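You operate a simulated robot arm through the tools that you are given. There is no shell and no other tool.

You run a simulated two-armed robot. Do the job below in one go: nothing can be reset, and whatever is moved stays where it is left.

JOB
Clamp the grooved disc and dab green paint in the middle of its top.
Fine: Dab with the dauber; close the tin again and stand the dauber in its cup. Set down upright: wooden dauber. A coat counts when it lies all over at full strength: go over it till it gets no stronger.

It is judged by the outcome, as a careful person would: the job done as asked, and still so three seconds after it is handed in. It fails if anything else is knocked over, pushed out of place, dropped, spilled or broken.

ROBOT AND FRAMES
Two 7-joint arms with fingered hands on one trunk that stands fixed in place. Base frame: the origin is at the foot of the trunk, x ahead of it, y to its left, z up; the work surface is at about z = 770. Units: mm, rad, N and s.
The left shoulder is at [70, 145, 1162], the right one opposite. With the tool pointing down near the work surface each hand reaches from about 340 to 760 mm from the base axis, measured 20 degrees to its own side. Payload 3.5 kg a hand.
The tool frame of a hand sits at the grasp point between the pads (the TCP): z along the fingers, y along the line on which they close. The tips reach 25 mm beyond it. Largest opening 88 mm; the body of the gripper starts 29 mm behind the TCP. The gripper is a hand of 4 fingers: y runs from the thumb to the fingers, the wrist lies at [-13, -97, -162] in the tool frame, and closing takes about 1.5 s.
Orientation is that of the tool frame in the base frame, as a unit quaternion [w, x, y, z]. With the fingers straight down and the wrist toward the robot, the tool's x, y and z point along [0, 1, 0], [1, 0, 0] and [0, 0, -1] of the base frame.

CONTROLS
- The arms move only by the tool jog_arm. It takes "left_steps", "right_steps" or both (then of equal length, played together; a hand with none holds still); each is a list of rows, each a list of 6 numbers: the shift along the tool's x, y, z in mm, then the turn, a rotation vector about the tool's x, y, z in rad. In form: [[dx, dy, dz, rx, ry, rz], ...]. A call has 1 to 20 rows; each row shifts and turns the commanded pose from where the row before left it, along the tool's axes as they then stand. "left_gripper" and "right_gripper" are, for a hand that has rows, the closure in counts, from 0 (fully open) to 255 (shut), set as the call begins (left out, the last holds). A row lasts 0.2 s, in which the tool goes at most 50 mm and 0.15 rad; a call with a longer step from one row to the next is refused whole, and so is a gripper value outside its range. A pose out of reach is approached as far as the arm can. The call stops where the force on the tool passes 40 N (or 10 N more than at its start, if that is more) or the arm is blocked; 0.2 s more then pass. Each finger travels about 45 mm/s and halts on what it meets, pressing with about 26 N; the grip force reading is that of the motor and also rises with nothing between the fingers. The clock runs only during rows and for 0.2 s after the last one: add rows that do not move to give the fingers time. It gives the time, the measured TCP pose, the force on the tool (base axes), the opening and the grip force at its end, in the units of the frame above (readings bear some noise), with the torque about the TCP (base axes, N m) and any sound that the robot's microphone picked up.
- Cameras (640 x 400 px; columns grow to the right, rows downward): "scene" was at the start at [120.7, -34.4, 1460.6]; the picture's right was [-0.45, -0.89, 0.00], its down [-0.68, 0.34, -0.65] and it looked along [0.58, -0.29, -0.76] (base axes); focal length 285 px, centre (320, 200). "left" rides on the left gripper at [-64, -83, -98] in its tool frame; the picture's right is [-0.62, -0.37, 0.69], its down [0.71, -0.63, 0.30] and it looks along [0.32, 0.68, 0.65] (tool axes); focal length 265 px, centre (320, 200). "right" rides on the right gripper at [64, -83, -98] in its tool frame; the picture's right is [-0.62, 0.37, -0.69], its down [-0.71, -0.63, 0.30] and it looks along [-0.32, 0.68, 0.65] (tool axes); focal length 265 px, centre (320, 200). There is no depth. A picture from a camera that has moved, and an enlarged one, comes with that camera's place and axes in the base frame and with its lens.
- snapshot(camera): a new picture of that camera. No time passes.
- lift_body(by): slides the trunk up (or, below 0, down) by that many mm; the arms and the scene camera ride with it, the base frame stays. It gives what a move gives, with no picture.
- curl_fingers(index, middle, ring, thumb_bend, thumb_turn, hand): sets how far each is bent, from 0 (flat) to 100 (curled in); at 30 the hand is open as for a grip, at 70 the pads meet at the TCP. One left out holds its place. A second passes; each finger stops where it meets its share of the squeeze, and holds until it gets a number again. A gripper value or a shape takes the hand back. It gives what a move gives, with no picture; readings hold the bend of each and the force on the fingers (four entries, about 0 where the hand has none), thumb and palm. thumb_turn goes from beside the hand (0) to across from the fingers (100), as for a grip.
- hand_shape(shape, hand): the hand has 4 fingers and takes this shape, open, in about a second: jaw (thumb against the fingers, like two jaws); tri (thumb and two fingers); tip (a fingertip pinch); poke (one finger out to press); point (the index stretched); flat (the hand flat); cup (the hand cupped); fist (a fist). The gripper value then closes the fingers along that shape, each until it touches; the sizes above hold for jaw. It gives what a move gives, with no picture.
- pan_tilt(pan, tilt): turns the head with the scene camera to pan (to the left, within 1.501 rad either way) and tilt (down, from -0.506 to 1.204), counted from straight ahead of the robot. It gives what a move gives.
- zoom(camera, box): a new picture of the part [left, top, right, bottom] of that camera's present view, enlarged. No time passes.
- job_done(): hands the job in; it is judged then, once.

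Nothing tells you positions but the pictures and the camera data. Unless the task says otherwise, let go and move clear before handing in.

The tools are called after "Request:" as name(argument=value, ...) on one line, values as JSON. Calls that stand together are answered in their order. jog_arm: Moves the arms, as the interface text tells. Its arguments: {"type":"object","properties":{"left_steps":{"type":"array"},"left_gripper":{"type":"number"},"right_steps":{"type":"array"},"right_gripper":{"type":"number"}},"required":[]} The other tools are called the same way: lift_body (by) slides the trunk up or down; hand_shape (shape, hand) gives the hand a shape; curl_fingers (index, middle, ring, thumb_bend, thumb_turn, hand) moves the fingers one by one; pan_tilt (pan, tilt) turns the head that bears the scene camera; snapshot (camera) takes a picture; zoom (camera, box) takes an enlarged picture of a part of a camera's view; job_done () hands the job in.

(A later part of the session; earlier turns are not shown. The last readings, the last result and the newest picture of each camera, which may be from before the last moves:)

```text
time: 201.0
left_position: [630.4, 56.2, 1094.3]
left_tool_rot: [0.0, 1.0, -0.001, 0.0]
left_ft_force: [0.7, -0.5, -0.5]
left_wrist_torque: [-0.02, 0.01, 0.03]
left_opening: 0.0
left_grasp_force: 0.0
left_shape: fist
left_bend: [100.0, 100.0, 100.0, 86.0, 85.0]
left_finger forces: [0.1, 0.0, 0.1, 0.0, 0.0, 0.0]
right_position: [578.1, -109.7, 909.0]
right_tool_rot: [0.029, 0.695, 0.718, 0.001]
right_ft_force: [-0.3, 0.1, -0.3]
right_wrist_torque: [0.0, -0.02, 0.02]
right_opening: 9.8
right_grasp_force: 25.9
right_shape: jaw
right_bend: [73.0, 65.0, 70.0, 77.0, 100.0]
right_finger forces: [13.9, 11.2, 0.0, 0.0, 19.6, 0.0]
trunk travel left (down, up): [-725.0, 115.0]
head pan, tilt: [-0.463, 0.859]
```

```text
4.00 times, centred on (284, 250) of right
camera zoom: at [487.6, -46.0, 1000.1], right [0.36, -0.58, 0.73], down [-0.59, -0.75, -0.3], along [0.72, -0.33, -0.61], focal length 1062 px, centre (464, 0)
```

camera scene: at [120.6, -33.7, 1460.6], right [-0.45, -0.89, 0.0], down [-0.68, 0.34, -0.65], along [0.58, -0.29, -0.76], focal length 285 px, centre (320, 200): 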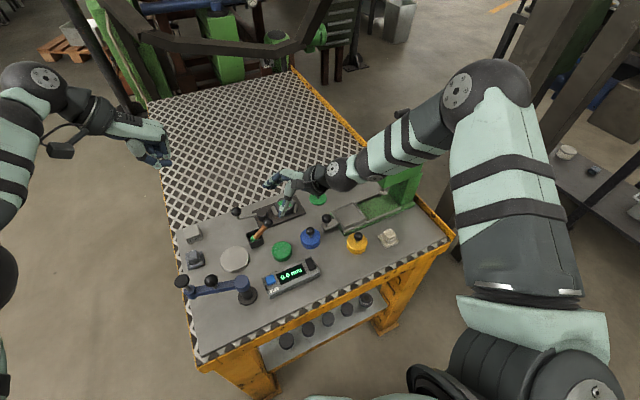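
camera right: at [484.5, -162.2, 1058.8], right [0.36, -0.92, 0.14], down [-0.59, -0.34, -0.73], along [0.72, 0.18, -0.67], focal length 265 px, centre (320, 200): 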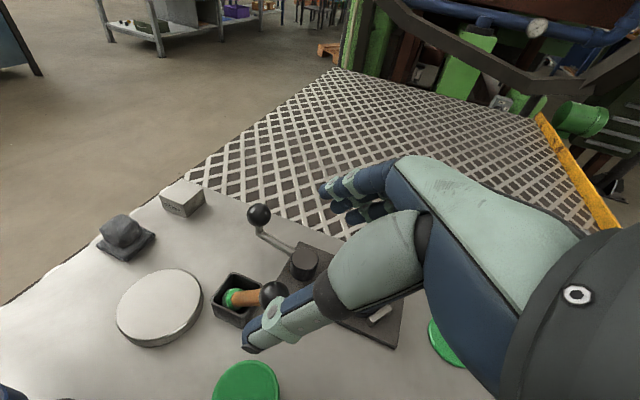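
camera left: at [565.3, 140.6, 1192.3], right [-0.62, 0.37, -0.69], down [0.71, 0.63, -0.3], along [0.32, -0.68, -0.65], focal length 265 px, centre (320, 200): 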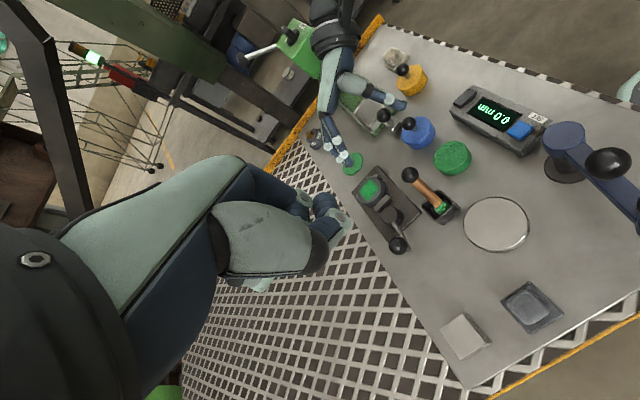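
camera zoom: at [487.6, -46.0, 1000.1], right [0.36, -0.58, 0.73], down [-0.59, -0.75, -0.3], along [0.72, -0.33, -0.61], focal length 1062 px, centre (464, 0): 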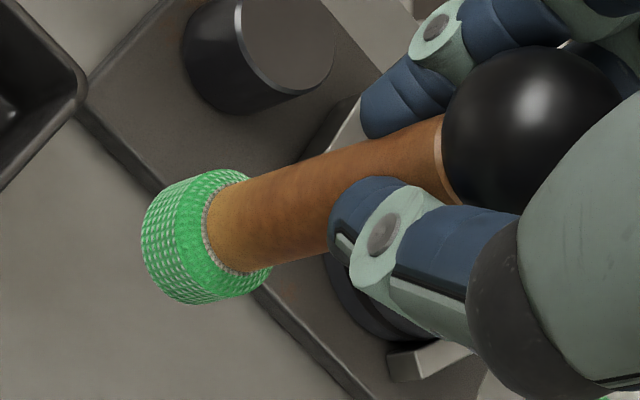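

It is upright again to within about 3°. I trim the tilt and bring it over the cup.

Request:
jog_arm(right_steps=[[14.2, 3.2, -0.4, -0.015, -0.026, 0], [14.2, 3.2, -0.4, -0.014, -0.025, 0], [14.1, 3.3, -0.4, 0, 0, 0], [0, 0, 0, 0, 0, 0]])

Request:
zoom(camera="left", box=[386, 150, 466, 230])

Request:
zoom(camera="scene", box=[236, 200, 276, 245])

Request:
zoom(camera="right", box=[180, 190, 328, 320])

```text
time: 202.0
left_position: [630.0, 55.1, 1093.5]
left_tool_rot: [0.0, 1.0, -0.001, 0.0]
left_ft_force: [-0.1, -0.3, 1.2]
left_wrist_torque: [0.01, 0.02, 0.01]
left_opening: 0.0
left_grasp_force: 0.1
left_shape: fist
left_bend: [100.0, 100.0, 100.0, 86.0, 85.0]
left_finger forces: [0.1, 0.0, 0.0, 0.0, 0.0, 0.0]
right_position: [586.4, -67.5, 905.7]
right_tool_rot: [0.057, 0.695, 0.717, -0.007]
right_ft_force: [0.5, 1.5, -0.4]
right_wrist_torque: [0.0, 0.02, -0.01]
right_opening: 10.0
right_grasp_force: 26.0
right_shape: jaw
right_bend: [73.0, 65.0, 70.0, 77.0, 100.0]
right_finger forces: [13.8, 11.3, 0.0, 0.1, 19.6, 0.1]
trunk travel left (down, up): [-725.0, 115.0]
head pan, tilt: [-0.463, 0.859]
```

```text
5.00 times, centred on (426, 190) of left
camera zoom: at [565.4, 140.0, 1192.3], right [-0.62, 0.37, -0.69], down [0.71, 0.63, -0.3], along [0.32, -0.68, -0.65], focal length 1327 px, centre (-210, 250)
```

zoom: 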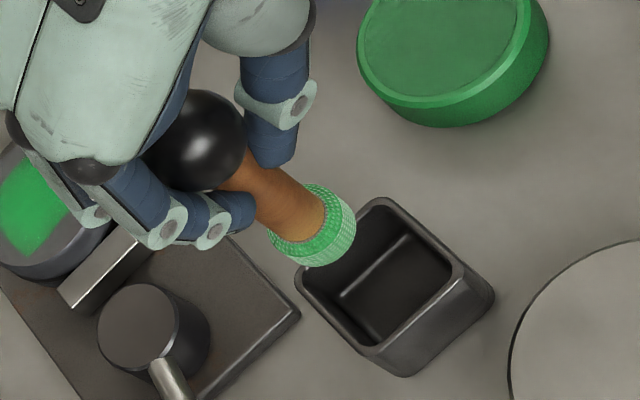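

```text
8.89 times, centred on (256, 222) of scene
camera zoom: at [120.8, -34.4, 1460.6], right [-0.45, -0.89, 0.0], down [-0.68, 0.34, -0.65], along [0.58, -0.29, -0.76], focal length 2533 px, centre (889, 0)
```

zoom: 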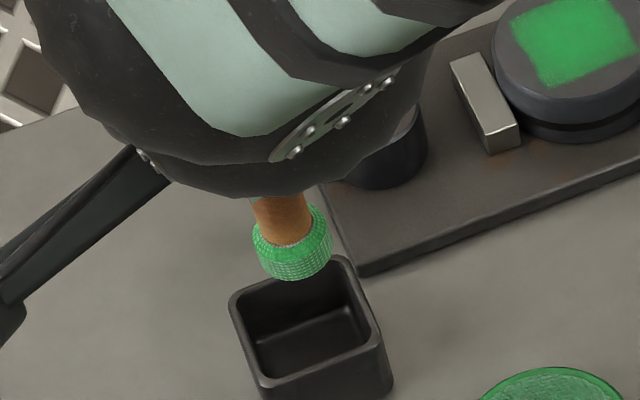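

```text
3.08 times, centred on (254, 255) of right
camera zoom: at [493.2, 1.7, 992.4], right [0.33, -0.54, 0.77], down [-0.59, -0.76, -0.28], along [0.74, -0.36, -0.57], focal length 817 px, centre (523, 31)
```

zoom: 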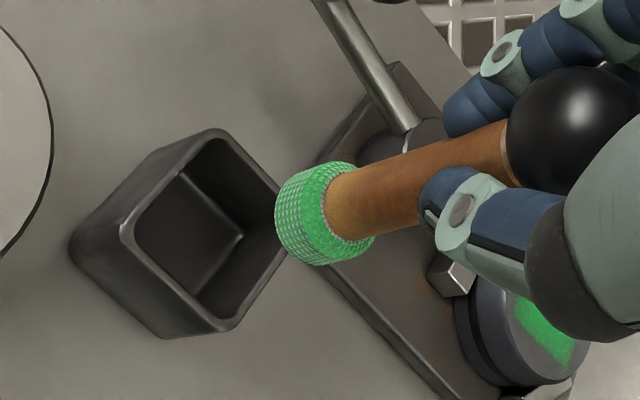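

The scene view still shows a lean of about 0.055 rad in y. I correct that and measure again.

Request:
jog_arm(right_steps=[[0, 0, 0, 0, -0.028, 0], [0, 0, 0, 0, -0.027, 0], [0, 0, 0, 0, 0, 0]])

Request:
zoom(camera="scene", box=[242, 210, 268, 232])

Request:
zoom(camera="left", box=[396, 160, 446, 210])

```text
time: 202.8
left_position: [631.4, 55.6, 1094.9]
left_tool_rot: [0.0, 1.0, 0.0, 0.0]
left_ft_force: [0.1, 0.2, -0.5]
left_wrist_torque: [0.01, 0.03, 0.0]
left_opening: 0.0
left_grasp_force: 0.0
left_shape: fist
left_bend: [100.0, 100.0, 100.0, 86.0, 85.0]
left_finger forces: [0.0, 0.0, 0.0, 0.1, 0.0, 0.0]
right_position: [586.6, -66.6, 907.6]
right_tool_rot: [0.075, 0.695, 0.714, -0.025]
right_ft_force: [0.0, 0.8, 0.2]
right_wrist_torque: [0.0, -0.03, 0.03]
right_opening: 9.9
right_grasp_force: 25.8
right_shape: jaw
right_bend: [73.0, 65.0, 70.0, 77.0, 100.0]
right_finger forces: [14.0, 11.4, 0.0, 0.0, 19.5, 0.0]
trunk travel left (down, up): [-725.0, 115.0]
head pan, tilt: [-0.463, 0.859]
```

```text
16.00 times, centred on (255, 221) of scene
camera zoom: at [120.9, -34.6, 1460.6], right [-0.45, -0.89, 0.0], down [-0.68, 0.34, -0.65], along [0.58, -0.29, -0.76], focal length 4560 px, centre (1360, -136)
```

zoom: 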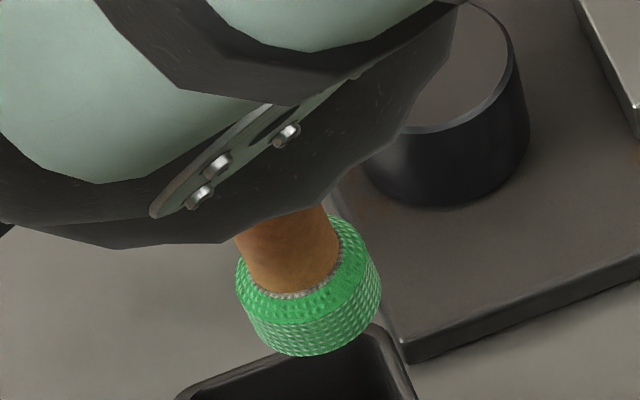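

```text
8.00 times, centred on (421, 185) of left
camera zoom: at [565.5, 139.9, 1192.2], right [-0.62, 0.37, -0.69], down [0.71, 0.63, -0.3], along [0.32, -0.68, -0.65], focal length 2123 px, centre (-488, 320)
```

zoom: 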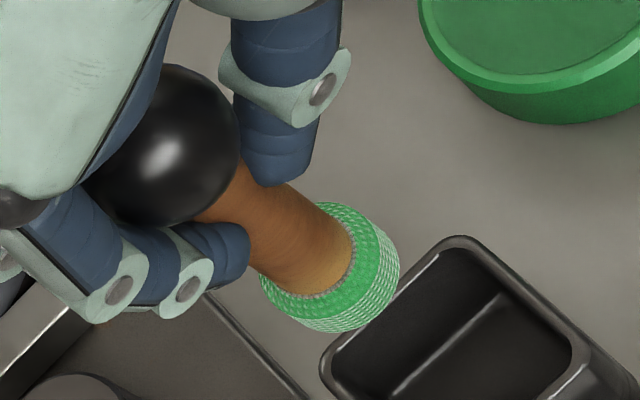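

Upright to within half a degree in both views now, but the pad sits about 8 mm off the cup centre in −y. I shift it and come down to just above the rim.

Request:
jog_arm(right_steps=[[7.7, 0.76, -1.06, 0, 0, 0], [1.99, -0.96, 13.8, 0, 0, 0], [1.85, -0.89, 12.8, 0, 0, 0], [0, 0, 0, 0, 0, 0]])

Request:
zoom(camera="scene", box=[238, 208, 274, 245])

Request:
zoom(camera="left", box=[400, 160, 464, 220])

Request:
zoom(camera="right", box=[180, 200, 300, 310])

```text
time: 203.8
left_position: [630.0, 56.1, 1094.2]
left_tool_rot: [0.0, 1.0, 0.0, 0.0]
left_ft_force: [0.1, -0.3, 0.4]
left_wrist_torque: [-0.02, -0.02, 0.0]
left_opening: 0.1
left_grasp_force: 0.1
left_shape: fist
left_bend: [100.0, 100.0, 100.0, 86.0, 85.0]
left_finger forces: [0.1, 0.0, 0.0, 0.0, 0.0, 0.0]
right_position: [585.8, -59.1, 881.4]
right_tool_rot: [0.077, 0.694, 0.715, -0.025]
right_ft_force: [-0.3, 0.6, -0.7]
right_wrist_torque: [0.0, -0.01, -0.01]
right_opening: 9.9
right_grasp_force: 25.6
right_shape: jaw
right_bend: [73.0, 65.0, 70.0, 77.0, 100.0]
right_finger forces: [14.0, 11.5, 0.0, 0.0, 19.7, 0.0]
trunk travel left (down, up): [-725.0, 115.0]
head pan, tilt: [-0.463, 0.859]
```

```text
10.81 times, centred on (256, 226) of scene
camera zoom: at [120.5, -34.2, 1460.6], right [-0.45, -0.89, 0.0], down [-0.68, 0.34, -0.65], along [0.58, -0.29, -0.76], focal length 3081 px, centre (1012, -86)
```

zoom: 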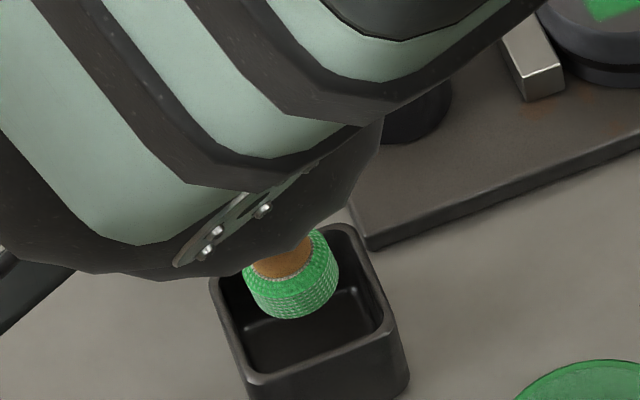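

```text
6.67 times, centred on (432, 190) of left
camera zoom: at [565.2, 140.3, 1192.4], right [-0.62, 0.37, -0.69], down [0.71, 0.63, -0.3], along [0.32, -0.68, -0.65], focal length 1769 px, centre (-427, 267)
```

zoom: 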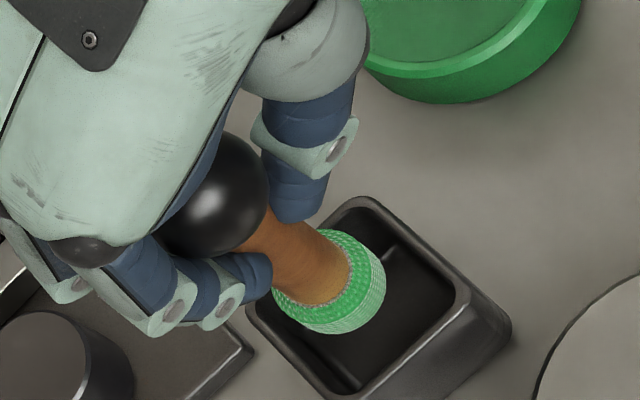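

```text
3.64 times, centred on (240, 255) of right
camera zoom: at [493.4, 14.3, 962.1], right [0.33, -0.5, 0.8], down [-0.59, -0.77, -0.24], along [0.74, -0.39, -0.55], focal length 965 px, centre (611, 0)
```

zoom: 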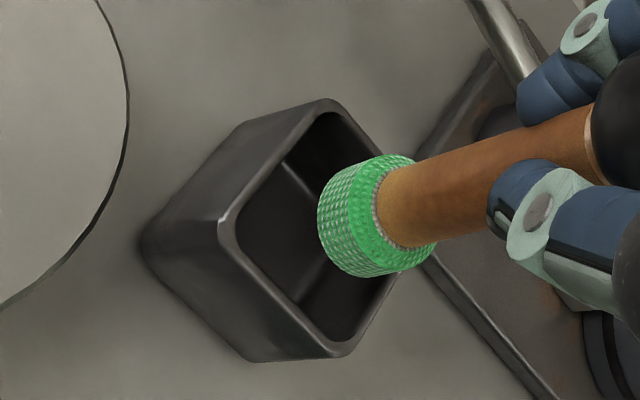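

Centred on the cup in all three views. I lower it in.

Request:
jog_arm(right_steps=[[1.42, -0.69, 9.86, 0, 0, 0], [1.42, -0.69, 9.86, 0, 0, 0], [1.28, -0.62, 8.87, 0, 0, 0], [0, 0, 0, 0, 0, 0]])

Request:
zoom(camera="left", box=[400, 160, 464, 220])

Request:
zoom(camera="right", box=[180, 200, 300, 310])

Request:
zoom(camera="scene", box=[238, 208, 274, 245])

```text
time: 204.8
left_position: [630.6, 56.1, 1094.4]
left_tool_rot: [0.0, 1.0, 0.001, -0.001]
left_ft_force: [-0.1, -0.8, 0.5]
left_wrist_torque: [0.02, -0.03, 0.02]
left_opening: 0.1
left_grasp_force: 0.1
left_shape: fist
left_bend: [100.0, 100.0, 100.0, 86.0, 85.0]
left_finger forces: [0.1, 0.1, 0.0, 0.0, 0.0, 0.1]
right_position: [586.4, -60.0, 851.1]
right_tool_rot: [0.076, 0.694, 0.716, -0.025]
right_ft_force: [0.2, -0.6, -0.7]
right_wrist_torque: [0.01, -0.01, -0.01]
right_opening: 9.8
right_grasp_force: 25.9
right_shape: jaw
right_bend: [73.0, 65.0, 70.0, 77.0, 100.0]
right_finger forces: [14.1, 11.6, 0.2, 0.0, 19.6, 0.0]
trunk travel left (down, up): [-725.0, 115.0]
head pan, tilt: [-0.463, 0.859]
```

```text
6.67 times, centred on (432, 190) of left
camera zoom: at [565.4, 140.1, 1192.2], right [-0.62, 0.37, -0.69], down [0.71, 0.63, -0.3], along [0.32, -0.68, -0.65], focal length 1769 px, centre (-427, 267)
```

zoom: 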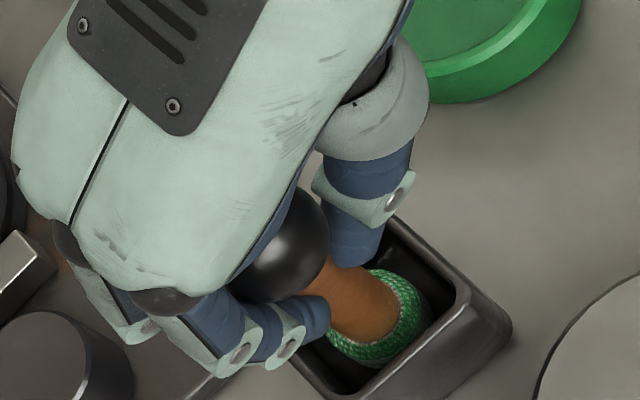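

```text
3.64 times, centred on (240, 255) of right
camera zoom: at [493.8, 14.1, 932.9], right [0.33, -0.5, 0.8], down [-0.59, -0.77, -0.24], along [0.74, -0.39, -0.55], focal length 965 px, centre (611, 0)
```

zoom: 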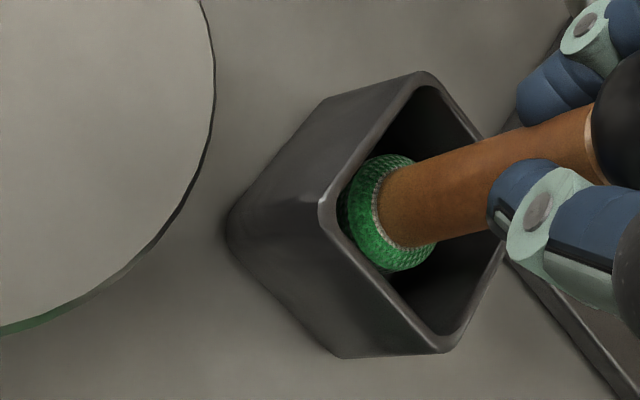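

```text
10.81 times, centred on (256, 226) of scene
camera zoom: at [120.8, -34.3, 1460.6], right [-0.45, -0.89, 0.0], down [-0.68, 0.34, -0.65], along [0.58, -0.29, -0.76], focal length 3081 px, centre (1012, -86)
```

zoom: 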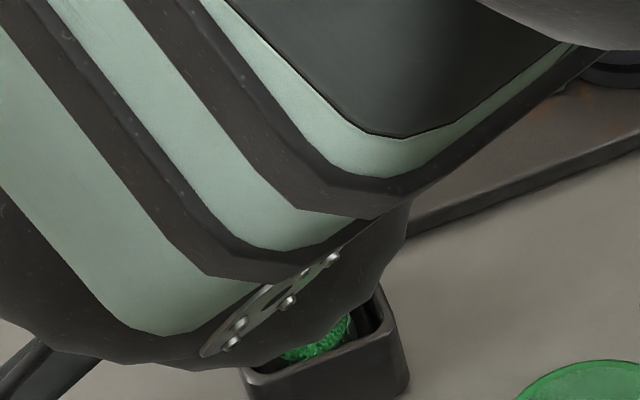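

Request:
jog_arm(right_steps=[[0.28, -0.14, 1.97, 0, 0, 0], [0, 0, 0, 0, 0, 0]])

Request:
jog_arm(right_steps=[[0.14, -0.07, 0.99, 0, 0, 0], [0, 0, 0, 0, 0, 0]])

Request:
jog_arm(right_steps=[[0.14, -0.07, 0.99, 0, 0, 0], [0, 0, 0, 0, 0, 0]])

```text
time: 205.4
left_position: [630.0, 55.8, 1094.8]
left_tool_rot: [0.0, 1.0, 0.0, 0.0]
left_ft_force: [0.8, -0.4, 0.8]
left_wrist_torque: [0.02, -0.05, 0.01]
left_opening: 0.1
left_grasp_force: 0.0
left_shape: fist
left_bend: [100.0, 100.0, 100.0, 86.0, 85.0]
left_finger forces: [0.1, 0.1, 0.1, 0.0, 0.0, 0.0]
right_position: [586.1, -60.0, 848.8]
right_tool_rot: [0.076, 0.695, 0.715, -0.025]
right_ft_force: [-0.4, -0.5, 0.8]
right_wrist_torque: [0.0, 0.01, 0.02]
right_opening: 9.8
right_grasp_force: 26.1
right_shape: jaw
right_bend: [73.0, 65.0, 70.0, 77.0, 100.0]
right_finger forces: [14.1, 11.6, 0.1, 0.0, 19.8, 0.1]
trunk travel left (down, up): [-725.0, 115.0]
head pan, tilt: [-0.463, 0.859]
```

```text
time: 206.0
left_position: [631.0, 55.8, 1094.5]
left_tool_rot: [0.001, 1.0, 0.0, 0.0]
left_ft_force: [-0.2, -0.3, -0.1]
left_wrist_torque: [-0.03, -0.03, -0.04]
left_opening: 0.0
left_grasp_force: 0.1
left_shape: fist
left_bend: [100.0, 100.0, 100.0, 86.0, 85.0]
left_finger forces: [0.0, 0.0, 0.1, 0.0, 0.1, 0.1]
right_position: [587.5, -59.8, 849.9]
right_tool_rot: [0.077, 0.695, 0.714, -0.024]
right_ft_force: [-0.1, -1.3, 3.9]
right_wrist_torque: [-0.02, -0.03, 0.01]
right_opening: 9.9
right_grasp_force: 25.6
right_shape: jaw
right_bend: [73.0, 65.0, 70.0, 77.0, 100.0]
right_finger forces: [14.2, 12.2, 0.0, 0.1, 20.3, 0.0]
trunk travel left (down, up): [-725.0, 115.0]
head pan, tilt: [-0.463, 0.859]
```

```text
time: 206.6
left_position: [628.8, 55.6, 1095.2]
left_tool_rot: [-0.001, 1.0, 0.0, 0.0]
left_ft_force: [0.8, 0.0, 0.3]
left_wrist_torque: [0.0, 0.01, 0.03]
left_opening: 0.0
left_grasp_force: 0.1
left_shape: fist
left_bend: [100.0, 100.0, 100.0, 86.0, 85.0]
left_finger forces: [0.1, 0.0, 0.0, 0.0, 0.1, 0.0]
right_position: [586.9, -60.2, 848.7]
right_tool_rot: [0.077, 0.695, 0.715, -0.024]
right_ft_force: [0.0, -1.9, 8.9]
right_wrist_torque: [-0.06, -0.07, -0.01]
right_opening: 10.3
right_grasp_force: 25.7
right_shape: jaw
right_bend: [73.0, 65.0, 70.0, 78.0, 100.0]
right_finger forces: [14.3, 12.9, 0.0, 0.0, 21.0, 0.0]
trunk travel left (down, up): [-725.0, 115.0]
head pan, tilt: [-0.463, 0.859]
```

It is standing on the floor of the cup. I take the load off to about 1 N, then open the fingers gently, one small step at a time.

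Request:
jog_arm(right_steps=[[-0.24, 0.12, -1.68, 0, 0, 0], [0, 0, 0, 0, 0, 0], [0, 0, 0, 0, 0, 0]])

Request:
zoom(camera="left", box=[400, 160, 464, 220])

```text
time: 207.4
left_position: [630.5, 56.3, 1094.6]
left_tool_rot: [0.0, 1.0, 0.001, 0.0]
left_ft_force: [-0.4, 0.2, 0.2]
left_wrist_torque: [0.05, -0.03, -0.01]
left_opening: 0.0
left_grasp_force: 0.1
left_shape: fist
left_bend: [100.0, 100.0, 100.0, 86.0, 85.0]
left_finger forces: [0.0, 0.0, 0.0, 0.0, 0.0, 0.1]
right_position: [587.5, -59.4, 848.3]
right_tool_rot: [0.077, 0.694, 0.716, -0.025]
right_ft_force: [0.2, -0.1, 3.3]
right_wrist_torque: [-0.02, -0.01, 0.0]
right_opening: 10.0
right_grasp_force: 26.1
right_shape: jaw
right_bend: [73.0, 65.0, 70.0, 78.0, 100.0]
right_finger forces: [14.6, 12.6, 0.0, 0.0, 20.3, 0.1]
trunk travel left (down, up): [-725.0, 115.0]
head pan, tilt: [-0.463, 0.859]
```

```text
6.67 times, centred on (432, 190) of left
camera zoom: at [565.0, 140.1, 1192.5], right [-0.62, 0.37, -0.69], down [0.71, 0.63, -0.3], along [0.33, -0.68, -0.65], focal length 1769 px, centre (-427, 267)
```

zoom: 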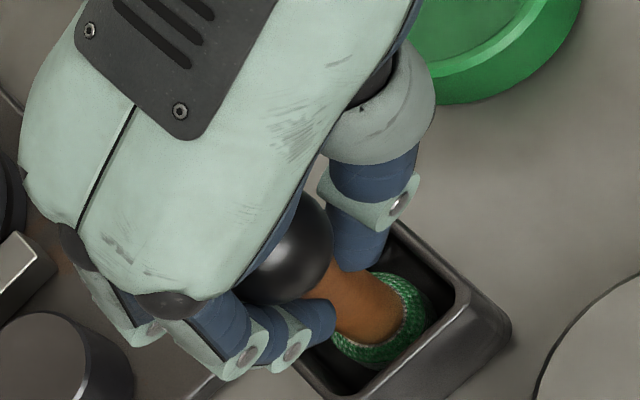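

Request:
jog_arm(right_steps=[[-0.07, 0.03, -0.5, 0, 0, 0], [0, 0, 0, 0, 0, 0]])

Request:
curl_fingers(hand="right", index=70, middle=62, ring=60, thumb_bend=75)

Request:
zoom(camera="left", box=[400, 160, 464, 220])

Request:
zoom(camera="right", box=[200, 180, 340, 300])

```text
time: 208.0
left_position: [629.9, 57.1, 1095.9]
left_tool_rot: [0.0, 1.0, 0.001, 0.0]
left_ft_force: [0.0, 0.3, -0.3]
left_wrist_torque: [-0.01, 0.03, 0.0]
left_opening: 0.0
left_grasp_force: 0.1
left_shape: fist
left_bend: [100.0, 100.0, 100.0, 86.0, 85.0]
left_finger forces: [0.1, 0.0, 0.0, 0.0, 0.1, 0.0]
right_position: [586.0, -60.9, 850.1]
right_tool_rot: [0.077, 0.694, 0.715, -0.026]
right_ft_force: [-1.3, -1.3, 1.7]
right_wrist_torque: [0.02, -0.01, -0.03]
right_opening: 9.8
right_grasp_force: 26.5
right_shape: jaw
right_bend: [73.0, 65.0, 70.0, 77.0, 100.0]
right_finger forces: [14.6, 12.1, 0.1, 0.1, 20.1, 0.0]
trunk travel left (down, up): [-725.0, 115.0]
head pan, tilt: [-0.463, 0.859]
```

```text
time: 209.0
left_position: [630.9, 55.9, 1095.1]
left_tool_rot: [0.0, 1.0, 0.001, -0.001]
left_ft_force: [0.0, 0.1, 0.8]
left_wrist_torque: [-0.01, 0.02, 0.02]
left_opening: 0.0
left_grasp_force: 0.0
left_shape: fist
left_bend: [100.0, 100.0, 100.0, 86.0, 85.0]
left_finger forces: [0.1, 0.0, 0.1, 0.0, 0.0, 0.0]
right_position: [585.9, -60.3, 849.3]
right_tool_rot: [0.077, 0.694, 0.715, -0.024]
right_ft_force: [0.1, -0.5, 4.0]
right_wrist_torque: [-0.01, -0.02, -0.04]
right_opening: 5.7
right_grasp_force: 5.8
right_shape: fingers
right_bend: [63.0, 61.0, 60.0, 72.0, 100.0]
right_finger forces: [5.5, 2.0, 0.0, 0.0, 4.7, 0.0]
trunk travel left (down, up): [-725.0, 115.0]
head pan, tilt: [-0.463, 0.859]
```

```text
6.67 times, centred on (432, 190) of left
camera zoom: at [564.9, 140.2, 1192.5], right [-0.62, 0.37, -0.69], down [0.71, 0.63, -0.3], along [0.33, -0.68, -0.65], focal length 1769 px, centre (-427, 267)
```

zoom: 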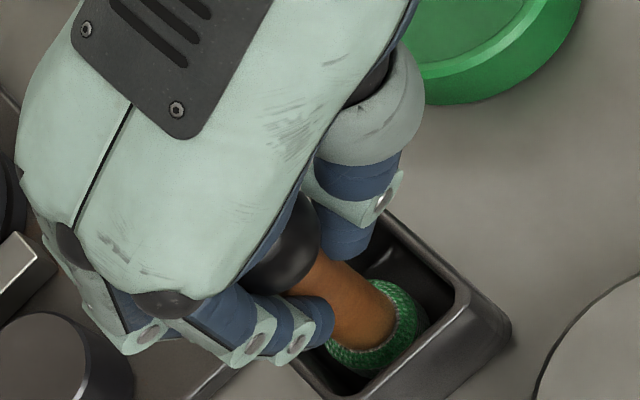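

```text
3.33 times, centred on (270, 240) of right
camera zoom: at [493.5, 14.1, 931.6], right [0.33, -0.5, 0.8], down [-0.59, -0.77, -0.24], along [0.74, -0.39, -0.55], focal length 885 px, centre (487, 67)
```

zoom: 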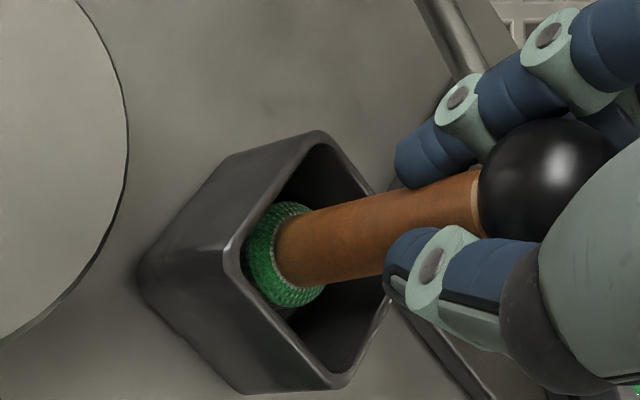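

Request:
jog_arm(right_steps=[[-0.07, 0.03, -0.5, 0, 0, 0], [-0.05, 0.02, -0.3, 0, 0, 0], [0, 0, 0, 0, 0, 0]])

Request:
zoom(camera="left", box=[400, 160, 464, 220])

Request:
zoom(camera="right", box=[200, 180, 340, 300])

Request:
zoom(camera="scene", box=[238, 215, 274, 245])

```text
time: 209.8
left_position: [631.2, 55.9, 1093.4]
left_tool_rot: [0.0, 1.0, 0.001, 0.0]
left_ft_force: [0.5, -0.9, -0.2]
left_wrist_torque: [-0.02, 0.01, 0.01]
left_opening: 0.1
left_grasp_force: 0.0
left_shape: fist
left_bend: [100.0, 100.0, 100.0, 86.0, 85.0]
left_finger forces: [0.0, 0.1, 0.0, 0.0, 0.1, 0.0]
right_position: [586.7, -60.1, 850.5]
right_tool_rot: [0.077, 0.694, 0.715, -0.024]
right_ft_force: [0.0, -0.1, 1.4]
right_wrist_torque: [0.0, -0.04, 0.0]
right_opening: 5.5
right_grasp_force: 6.1
right_shape: fingers
right_bend: [63.0, 61.0, 60.0, 72.0, 100.0]
right_finger forces: [5.5, 1.7, 0.1, 0.0, 4.4, 0.0]
trunk travel left (down, up): [-725.0, 115.0]
head pan, tilt: [-0.463, 0.859]
```

```text
6.67 times, centred on (432, 190) of left
camera zoom: at [565.2, 140.2, 1192.3], right [-0.62, 0.37, -0.69], down [0.71, 0.63, -0.3], along [0.33, -0.68, -0.65], focal length 1769 px, centre (-427, 267)
```

zoom: 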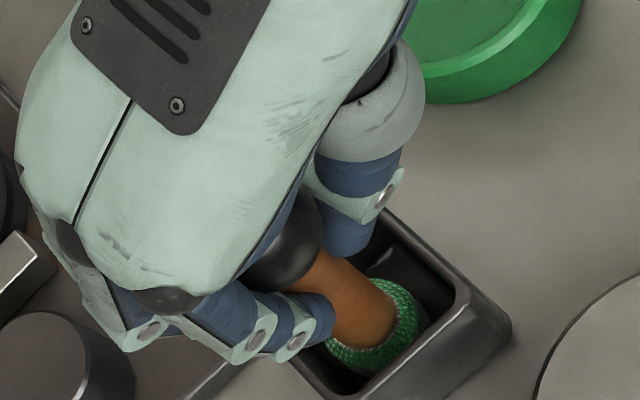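

```text
3.33 times, centred on (270, 240) of right
camera zoom: at [493.2, 14.0, 932.1], right [0.33, -0.5, 0.8], down [-0.59, -0.77, -0.24], along [0.74, -0.39, -0.55], focal length 885 px, centre (487, 67)
```

zoom: 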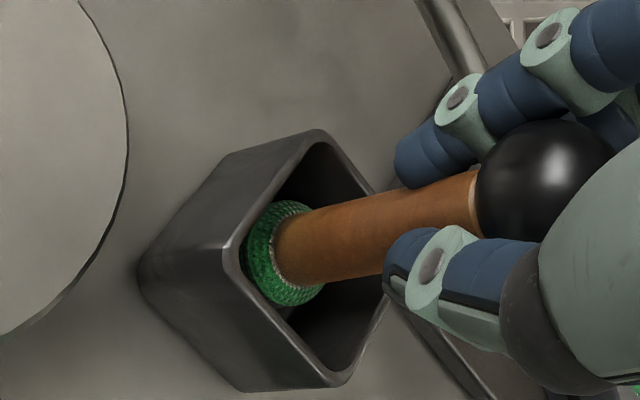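

```text
13.33 times, centred on (256, 230) of scene
camera zoom: at [120.5, -34.2, 1460.6], right [-0.45, -0.89, 0.0], down [-0.68, 0.34, -0.65], along [0.58, -0.29, -0.76], focal length 3800 px, centre (1173, -200)
```

zoom: 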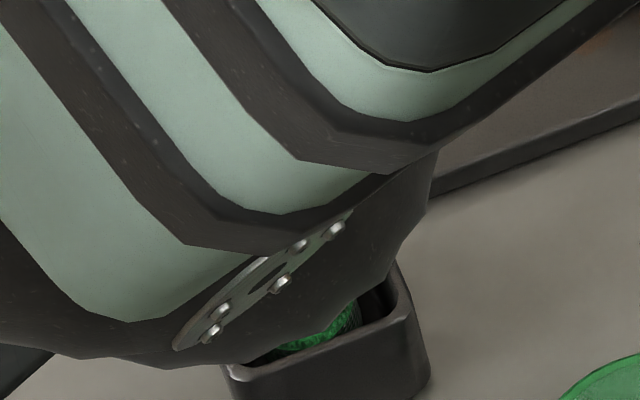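

The grip is light now, with hardly any downward load. I open all fingers together.

Request:
curl_fingers(hand="right", index=45, middle=45, ring=40, thumb_bend=55)

Request:
zoom(camera="left", box=[400, 160, 464, 220])

Request:
zoom(camera="right", box=[200, 180, 340, 300])

```text
time: 210.8
left_position: [630.9, 56.1, 1094.8]
left_tool_rot: [0.0, 1.0, 0.001, 0.0]
left_ft_force: [0.5, 0.2, 0.0]
left_wrist_torque: [-0.01, -0.01, 0.0]
left_opening: 0.0
left_grasp_force: 0.1
left_shape: fist
left_bend: [100.0, 100.0, 100.0, 86.0, 85.0]
left_finger forces: [0.0, 0.1, 0.0, 0.0, 0.1, 0.0]
right_position: [586.4, -61.0, 850.1]
right_tool_rot: [0.076, 0.694, 0.715, -0.024]
right_ft_force: [0.0, 1.5, -0.2]
right_wrist_torque: [0.02, 0.01, 0.0]
right_opening: 40.9
right_grasp_force: 0.1
right_shape: fingers
right_bend: [45.0, 45.0, 40.0, 55.0, 100.0]
right_finger forces: [0.1, 0.0, 0.0, 0.0, 0.0, 0.1]
trunk travel left (down, up): [-725.0, 115.0]
head pan, tilt: [-0.463, 0.859]
```

```text
6.67 times, centred on (432, 190) of left
camera zoom: at [565.4, 140.1, 1192.2], right [-0.62, 0.37, -0.69], down [0.71, 0.63, -0.3], along [0.32, -0.68, -0.65], focal length 1769 px, centre (-427, 267)
```

zoom: 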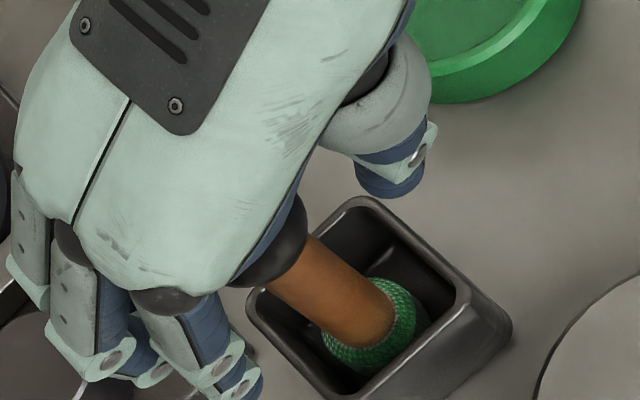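

```text
3.33 times, centred on (270, 240) of right
camera zoom: at [493.6, 13.9, 932.2], right [0.33, -0.5, 0.8], down [-0.59, -0.77, -0.24], along [0.74, -0.39, -0.55], focal length 885 px, centre (487, 67)
```

zoom: 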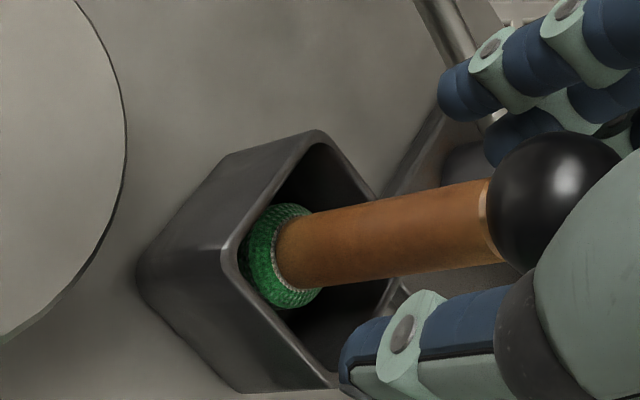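

It is standing free and upright. I open the hand fully and withdraw straight up, carefully.

Request:
curl_fingers(hand="right", index=25, middle=25, ring=25, thumb_bend=25)

Request:
zoom(camera="right", box=[200, 160, 360, 300])

Request:
zoom(camera="left", box=[390, 150, 470, 220])

```text
time: 211.8
left_position: [631.0, 57.1, 1094.6]
left_tool_rot: [0.0, 1.0, 0.0, 0.0]
left_ft_force: [0.6, 0.6, -0.2]
left_wrist_torque: [0.03, -0.02, 0.0]
left_opening: 0.0
left_grasp_force: 0.1
left_shape: fist
left_bend: [100.0, 100.0, 100.0, 86.0, 85.0]
left_finger forces: [0.0, 0.0, 0.0, 0.0, 0.0, 0.0]
right_position: [585.1, -60.5, 851.3]
right_tool_rot: [0.075, 0.695, 0.715, -0.025]
right_ft_force: [0.1, 0.4, -0.2]
right_wrist_torque: [-0.01, -0.03, 0.0]
right_opening: 93.5
right_grasp_force: 0.1
right_shape: fingers
right_bend: [25.0, 25.0, 25.0, 25.0, 100.0]
right_finger forces: [0.1, 0.1, 0.0, 0.1, 0.0, 0.1]
trunk travel left (down, up): [-725.0, 115.0]
head pan, tilt: [-0.463, 0.859]
```

```text
2.86 times, centred on (280, 230) of right
camera zoom: at [493.6, 13.9, 932.2], right [0.33, -0.5, 0.8], down [-0.59, -0.77, -0.24], along [0.74, -0.39, -0.55], focal length 758 px, centre (434, 114)
```

zoom: 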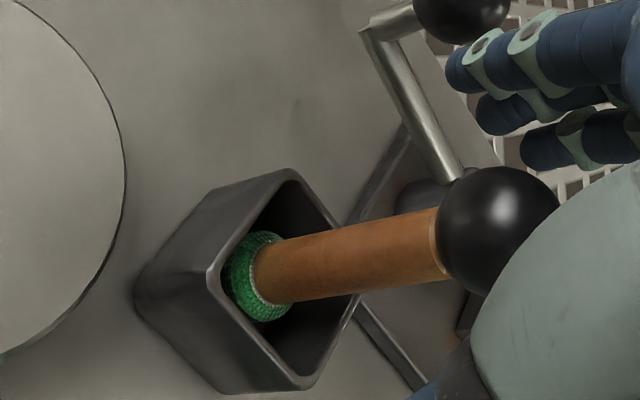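

```text
5.71 times, centred on (430, 185) of left
camera zoom: at [565.4, 140.1, 1192.2], right [-0.62, 0.37, -0.69], down [0.71, 0.63, -0.3], along [0.32, -0.68, -0.65], focal length 1517 px, centre (-309, 286)
```

zoom: 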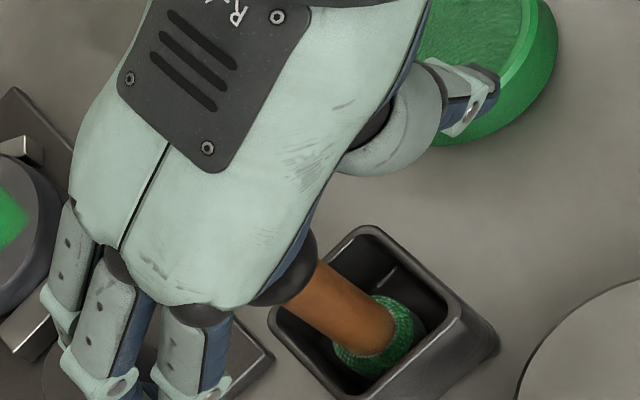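

Request:
jog_arm(right_steps=[[-1.42, 0.69, -9.86, 0, 0, 0], [-2.84, 1.37, -19.7, 0, 0, 0], [-4.26, 2.05, -29.6, 0, 0, 0], [-5.7, 2.7, -39.4, 0, 0, 0], [0, 0, 0, 0, 0, 0]])

Request:
zoom(camera="left", box=[390, 150, 470, 220])

Request:
zoom(camera="scene", box=[230, 195, 290, 250])

```text
time: 213.0
left_position: [631.6, 55.8, 1094.4]
left_tool_rot: [0.0, 1.0, 0.001, 0.0]
left_ft_force: [0.3, -0.5, 0.4]
left_wrist_torque: [0.0, -0.03, 0.02]
left_opening: 0.0
left_grasp_force: 0.0
left_shape: fist
left_bend: [100.0, 100.0, 100.0, 86.0, 85.0]
left_finger forces: [0.1, 0.0, 0.0, 0.0, 0.0, 0.0]
right_position: [585.5, -59.9, 950.9]
right_tool_rot: [0.077, 0.695, 0.715, -0.026]
right_ft_force: [-0.1, 0.1, -1.0]
right_wrist_torque: [0.0, -0.01, 0.01]
right_opening: 93.3
right_grasp_force: 0.1
right_shape: fingers
right_bend: [25.0, 25.0, 25.0, 25.0, 100.0]
right_finger forces: [0.0, 0.0, 0.0, 0.0, 0.0, 0.1]
trunk travel left (down, up): [-725.0, 115.0]
head pan, tilt: [-0.463, 0.859]
```

```text
5.71 times, centred on (430, 185) of left
camera zoom: at [566.0, 140.1, 1191.9], right [-0.62, 0.37, -0.69], down [0.71, 0.63, -0.3], along [0.32, -0.68, -0.65], focal length 1517 px, centre (-309, 286)
```

zoom: 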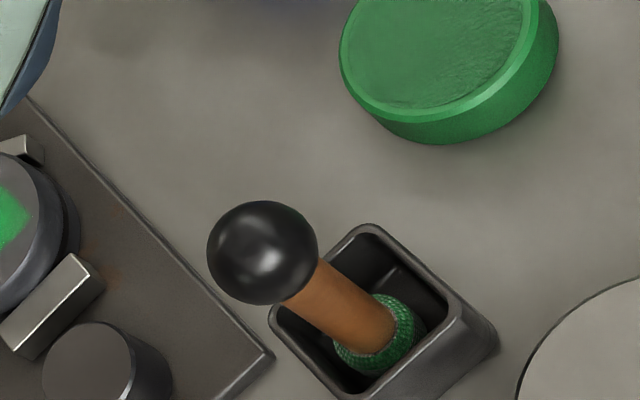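

```text
7.27 times, centred on (260, 222) of scene
camera zoom: at [121.5, -34.3, 1460.5], right [-0.45, -0.89, 0.0], down [-0.68, 0.34, -0.65], along [0.58, -0.29, -0.76], focal length 2073 px, centre (756, 36)
```

zoom: 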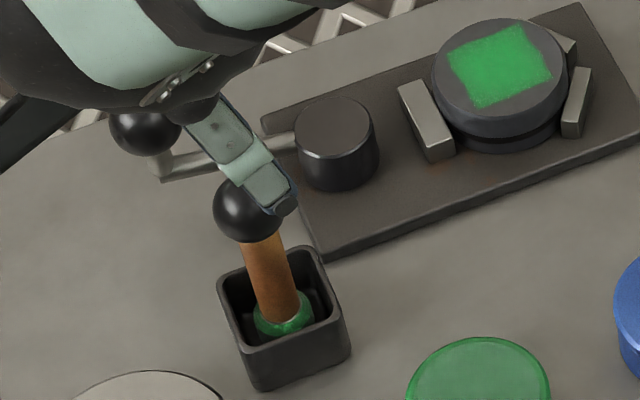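

The dauber stands upright in its cup. Next is the lid: I square up the right hand, open it in the jaw shape and move above the lid.

Request:
jog_arm(right_steps=[[0, 0, 0, 0.036, 0.0728, 0.014], [0, 0, 0, 0.036, 0.0728, 0.014], [-40, 12.4, 0, 0, 0, 0], [-40, 12.4, 0, 0, 0, 0], [-40, 12.4, 0, 0, 0, 0], [-40, 12.4, 0, 0, 0, 0], [-40, 12.4, 0, 0, 0, 0], [-40, 12.5, 0, 0, 0, 0], [0, 0, 0, 0, 0, 0]])

Request:
hand_shape(hand="right", shape="jaw")

Request:
zoom(camera="right", box=[160, 200, 300, 330])

Request:
zoom(camera="scene", box=[280, 170, 350, 220])

```text
time: 215.0
left_position: [631.1, 58.1, 1093.7]
left_tool_rot: [0.0, 1.0, 0.0, 0.0]
left_ft_force: [-0.1, -0.8, -1.0]
left_wrist_torque: [0.02, 0.01, 0.01]
left_opening: 0.0
left_grasp_force: 0.1
left_shape: fist
left_bend: [100.0, 100.0, 100.0, 86.0, 85.0]
left_finger forces: [0.0, 0.0, 0.0, 0.0, 0.0, 0.0]
right_position: [661.2, -300.6, 950.8]
right_tool_rot: [0.0, 0.707, 0.707, 0.001]
right_ft_force: [0.8, 0.2, 0.1]
right_wrist_torque: [0.03, -0.01, 0.03]
right_opening: 93.5
right_grasp_force: 0.2
right_shape: fingers
right_bend: [25.0, 25.0, 25.0, 25.0, 100.0]
right_finger forces: [0.0, 0.0, 0.1, 0.1, 0.1, 0.0]
trunk travel left (down, up): [-725.0, 115.0]
head pan, tilt: [-0.463, 0.859]
```

```text
time: 215.9
left_position: [629.3, 56.5, 1095.5]
left_tool_rot: [0.001, 1.0, 0.0, 0.0]
left_ft_force: [-0.2, 0.5, 0.0]
left_wrist_torque: [0.0, 0.01, 0.03]
left_opening: 0.1
left_grasp_force: 0.1
left_shape: fist
left_bend: [100.0, 100.0, 100.0, 86.0, 85.0]
left_finger forces: [0.0, 0.1, 0.0, 0.0, 0.1, 0.1]
right_position: [660.7, -300.2, 950.3]
right_tool_rot: [0.0, 0.706, 0.708, 0.0]
right_ft_force: [0.4, -0.2, 0.2]
right_wrist_torque: [0.0, 0.0, -0.01]
right_opening: 88.2
right_grasp_force: 0.0
right_shape: jaw
right_bend: [30.0, 30.0, 30.0, 30.0, 98.0]
right_finger forces: [0.0, 0.1, 0.0, 0.1, 0.0, 0.0]
trunk travel left (down, up): [-725.0, 115.0]
head pan, tilt: [-0.463, 0.859]
```

```text
3.08 times, centred on (230, 265) of right
camera zoom: at [576.7, -236.5, 1048.8], right [0.37, -0.62, 0.69], down [-0.63, -0.71, -0.31], along [0.68, -0.32, -0.65], focal length 817 px, centre (597, 0)
```

zoom: 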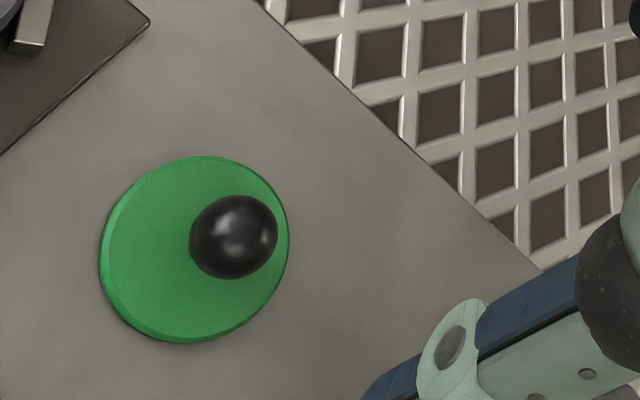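

```text
8.00 times, centred on (315, 195) of scene
camera zoom: at [120.9, -34.6, 1460.6], right [-0.45, -0.89, 0.0], down [-0.68, 0.34, -0.65], along [0.58, -0.29, -0.76], focal length 2280 px, centre (360, 240)
```

zoom: 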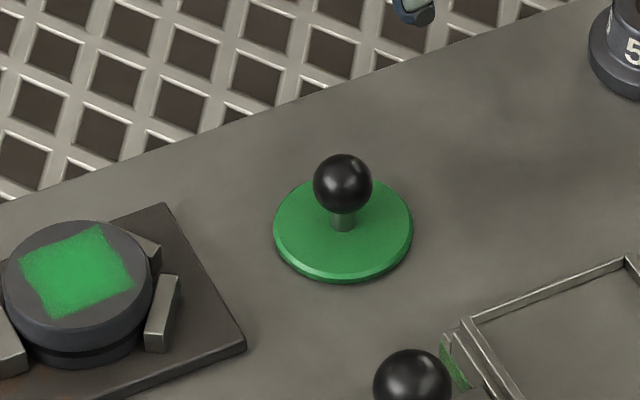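

Request:
jog_arm(right_steps=[[0, -0.8, 30, 0, 0, 0], [0, 0, 30, 0, 0, 0], [0, 0, 30, 0, 0, 0], [0, 0, 25, 0, 0, 0], [0, 0, 0, 0, 0, 0]])

Request:
zoom(camera="right", box=[200, 170, 360, 330])

```text
time: 217.1
left_position: [630.5, 56.3, 1094.5]
left_tool_rot: [0.0, 1.0, -0.001, 0.0]
left_ft_force: [-0.1, -0.7, -0.5]
left_wrist_torque: [0.02, 0.01, -0.01]
left_opening: 0.0
left_grasp_force: 0.2
left_shape: fist
left_bend: [100.0, 100.0, 100.0, 86.0, 85.0]
left_finger forces: [0.0, 0.0, 0.1, 0.0, 0.1, 0.0]
right_position: [659.7, -300.5, 833.5]
right_tool_rot: [-0.001, 0.707, 0.707, 0.0]
right_ft_force: [-1.1, -0.1, -0.2]
right_wrist_torque: [0.02, -0.02, -0.02]
right_opening: 88.0
right_grasp_force: 0.0
right_shape: jaw
right_bend: [30.0, 30.0, 30.0, 30.0, 98.0]
right_finger forces: [0.1, 0.1, 0.0, 0.0, 0.0, 0.1]
trunk travel left (down, up): [-725.0, 115.0]
head pan, tilt: [-0.463, 0.859]
```

```text
2.50 times, centred on (280, 250) of right
camera zoom: at [575.8, -236.7, 932.3], right [0.37, -0.62, 0.69], down [-0.63, -0.71, -0.31], along [0.68, -0.32, -0.65], focal length 664 px, centre (420, 75)
```

zoom: 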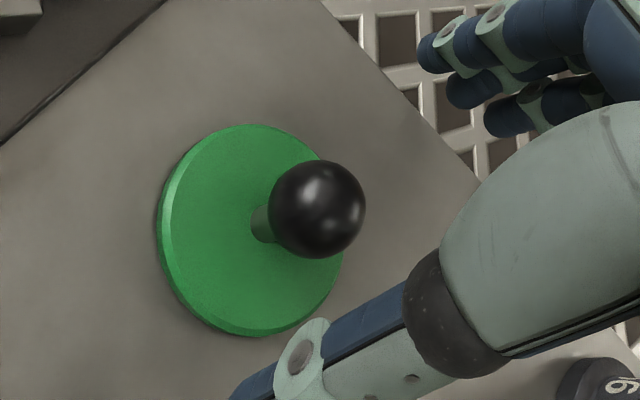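

Request:
jog_arm(right_steps=[[0, 0, 14, 0, 0, 0], [0, 0, 12, 0, 0, 0], [0, 0, 5.5, 0, 0, 0], [0, 0, 0, 0, 0, 0]])

Request:
jog_arm(right_steps=[[0, 0, 0, 0, 0, 0], [0, 0, 0, 0, 0, 0], [0, 0, 0, 0, 0, 0], [0, 0, 0, 0, 0, 0], [0, 0, 0, 0, 0, 0], [0, 0, 0, 0, 0, 0], [0, 0, 0, 0, 0, 0], [0, 0, 0, 0, 0, 0], [0, 0, 0, 0, 0, 0]], right_gripper=230)

Request:
zoom(camera="right", box=[200, 150, 380, 330])

```text
time: 218.1
left_position: [631.1, 56.2, 1094.7]
left_tool_rot: [-0.001, 1.0, 0.001, 0.0]
left_ft_force: [-0.1, 0.5, -0.4]
left_wrist_torque: [-0.03, 0.03, -0.02]
left_opening: 0.0
left_grasp_force: 0.1
left_shape: fist
left_bend: [100.0, 100.0, 100.0, 86.0, 85.0]
left_finger forces: [0.0, 0.0, 0.0, 0.0, 0.1, 0.1]
right_position: [660.4, -299.9, 802.8]
right_tool_rot: [-0.001, 0.707, 0.708, 0.0]
right_ft_force: [0.1, 0.0, 0.3]
right_wrist_torque: [-0.02, -0.01, -0.01]
right_opening: 88.0
right_grasp_force: 0.0
right_shape: jaw
right_bend: [30.0, 30.0, 30.0, 30.0, 98.0]
right_finger forces: [0.0, 0.1, 0.0, 0.0, 0.0, 0.0]
trunk travel left (down, up): [-725.0, 115.0]
head pan, tilt: [-0.463, 0.859]
```

```text
time: 220.1
left_position: [632.0, 56.9, 1095.4]
left_tool_rot: [-0.001, 1.0, 0.001, 0.001]
left_ft_force: [-0.1, 0.6, -0.2]
left_wrist_torque: [-0.01, -0.02, 0.04]
left_opening: 0.1
left_grasp_force: 0.0
left_shape: fist
left_bend: [100.0, 100.0, 100.0, 86.0, 85.0]
left_finger forces: [0.0, 0.0, 0.0, 0.0, 0.0, 0.1]
right_position: [661.5, -300.8, 803.1]
right_tool_rot: [-0.001, 0.706, 0.708, 0.001]
right_ft_force: [-0.6, 0.0, -0.1]
right_wrist_torque: [0.01, 0.01, 0.01]
right_opening: 9.0
right_grasp_force: 0.0
right_shape: jaw
right_bend: [72.0, 64.0, 63.0, 73.0, 100.0]
right_finger forces: [0.6, 0.0, 0.0, 0.0, 0.7, 0.0]
trunk travel left (down, up): [-725.0, 115.0]
head pan, tilt: [-0.463, 0.859]
```

```text
2.22 times, centred on (290, 240) of right
camera zoom: at [576.2, -236.3, 901.6], right [0.37, -0.62, 0.69], down [-0.63, -0.71, -0.31], along [0.68, -0.32, -0.65], focal length 590 px, centre (387, 111)
```

zoom: 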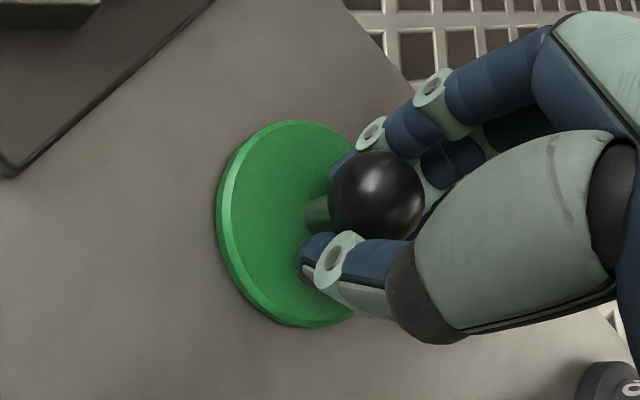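

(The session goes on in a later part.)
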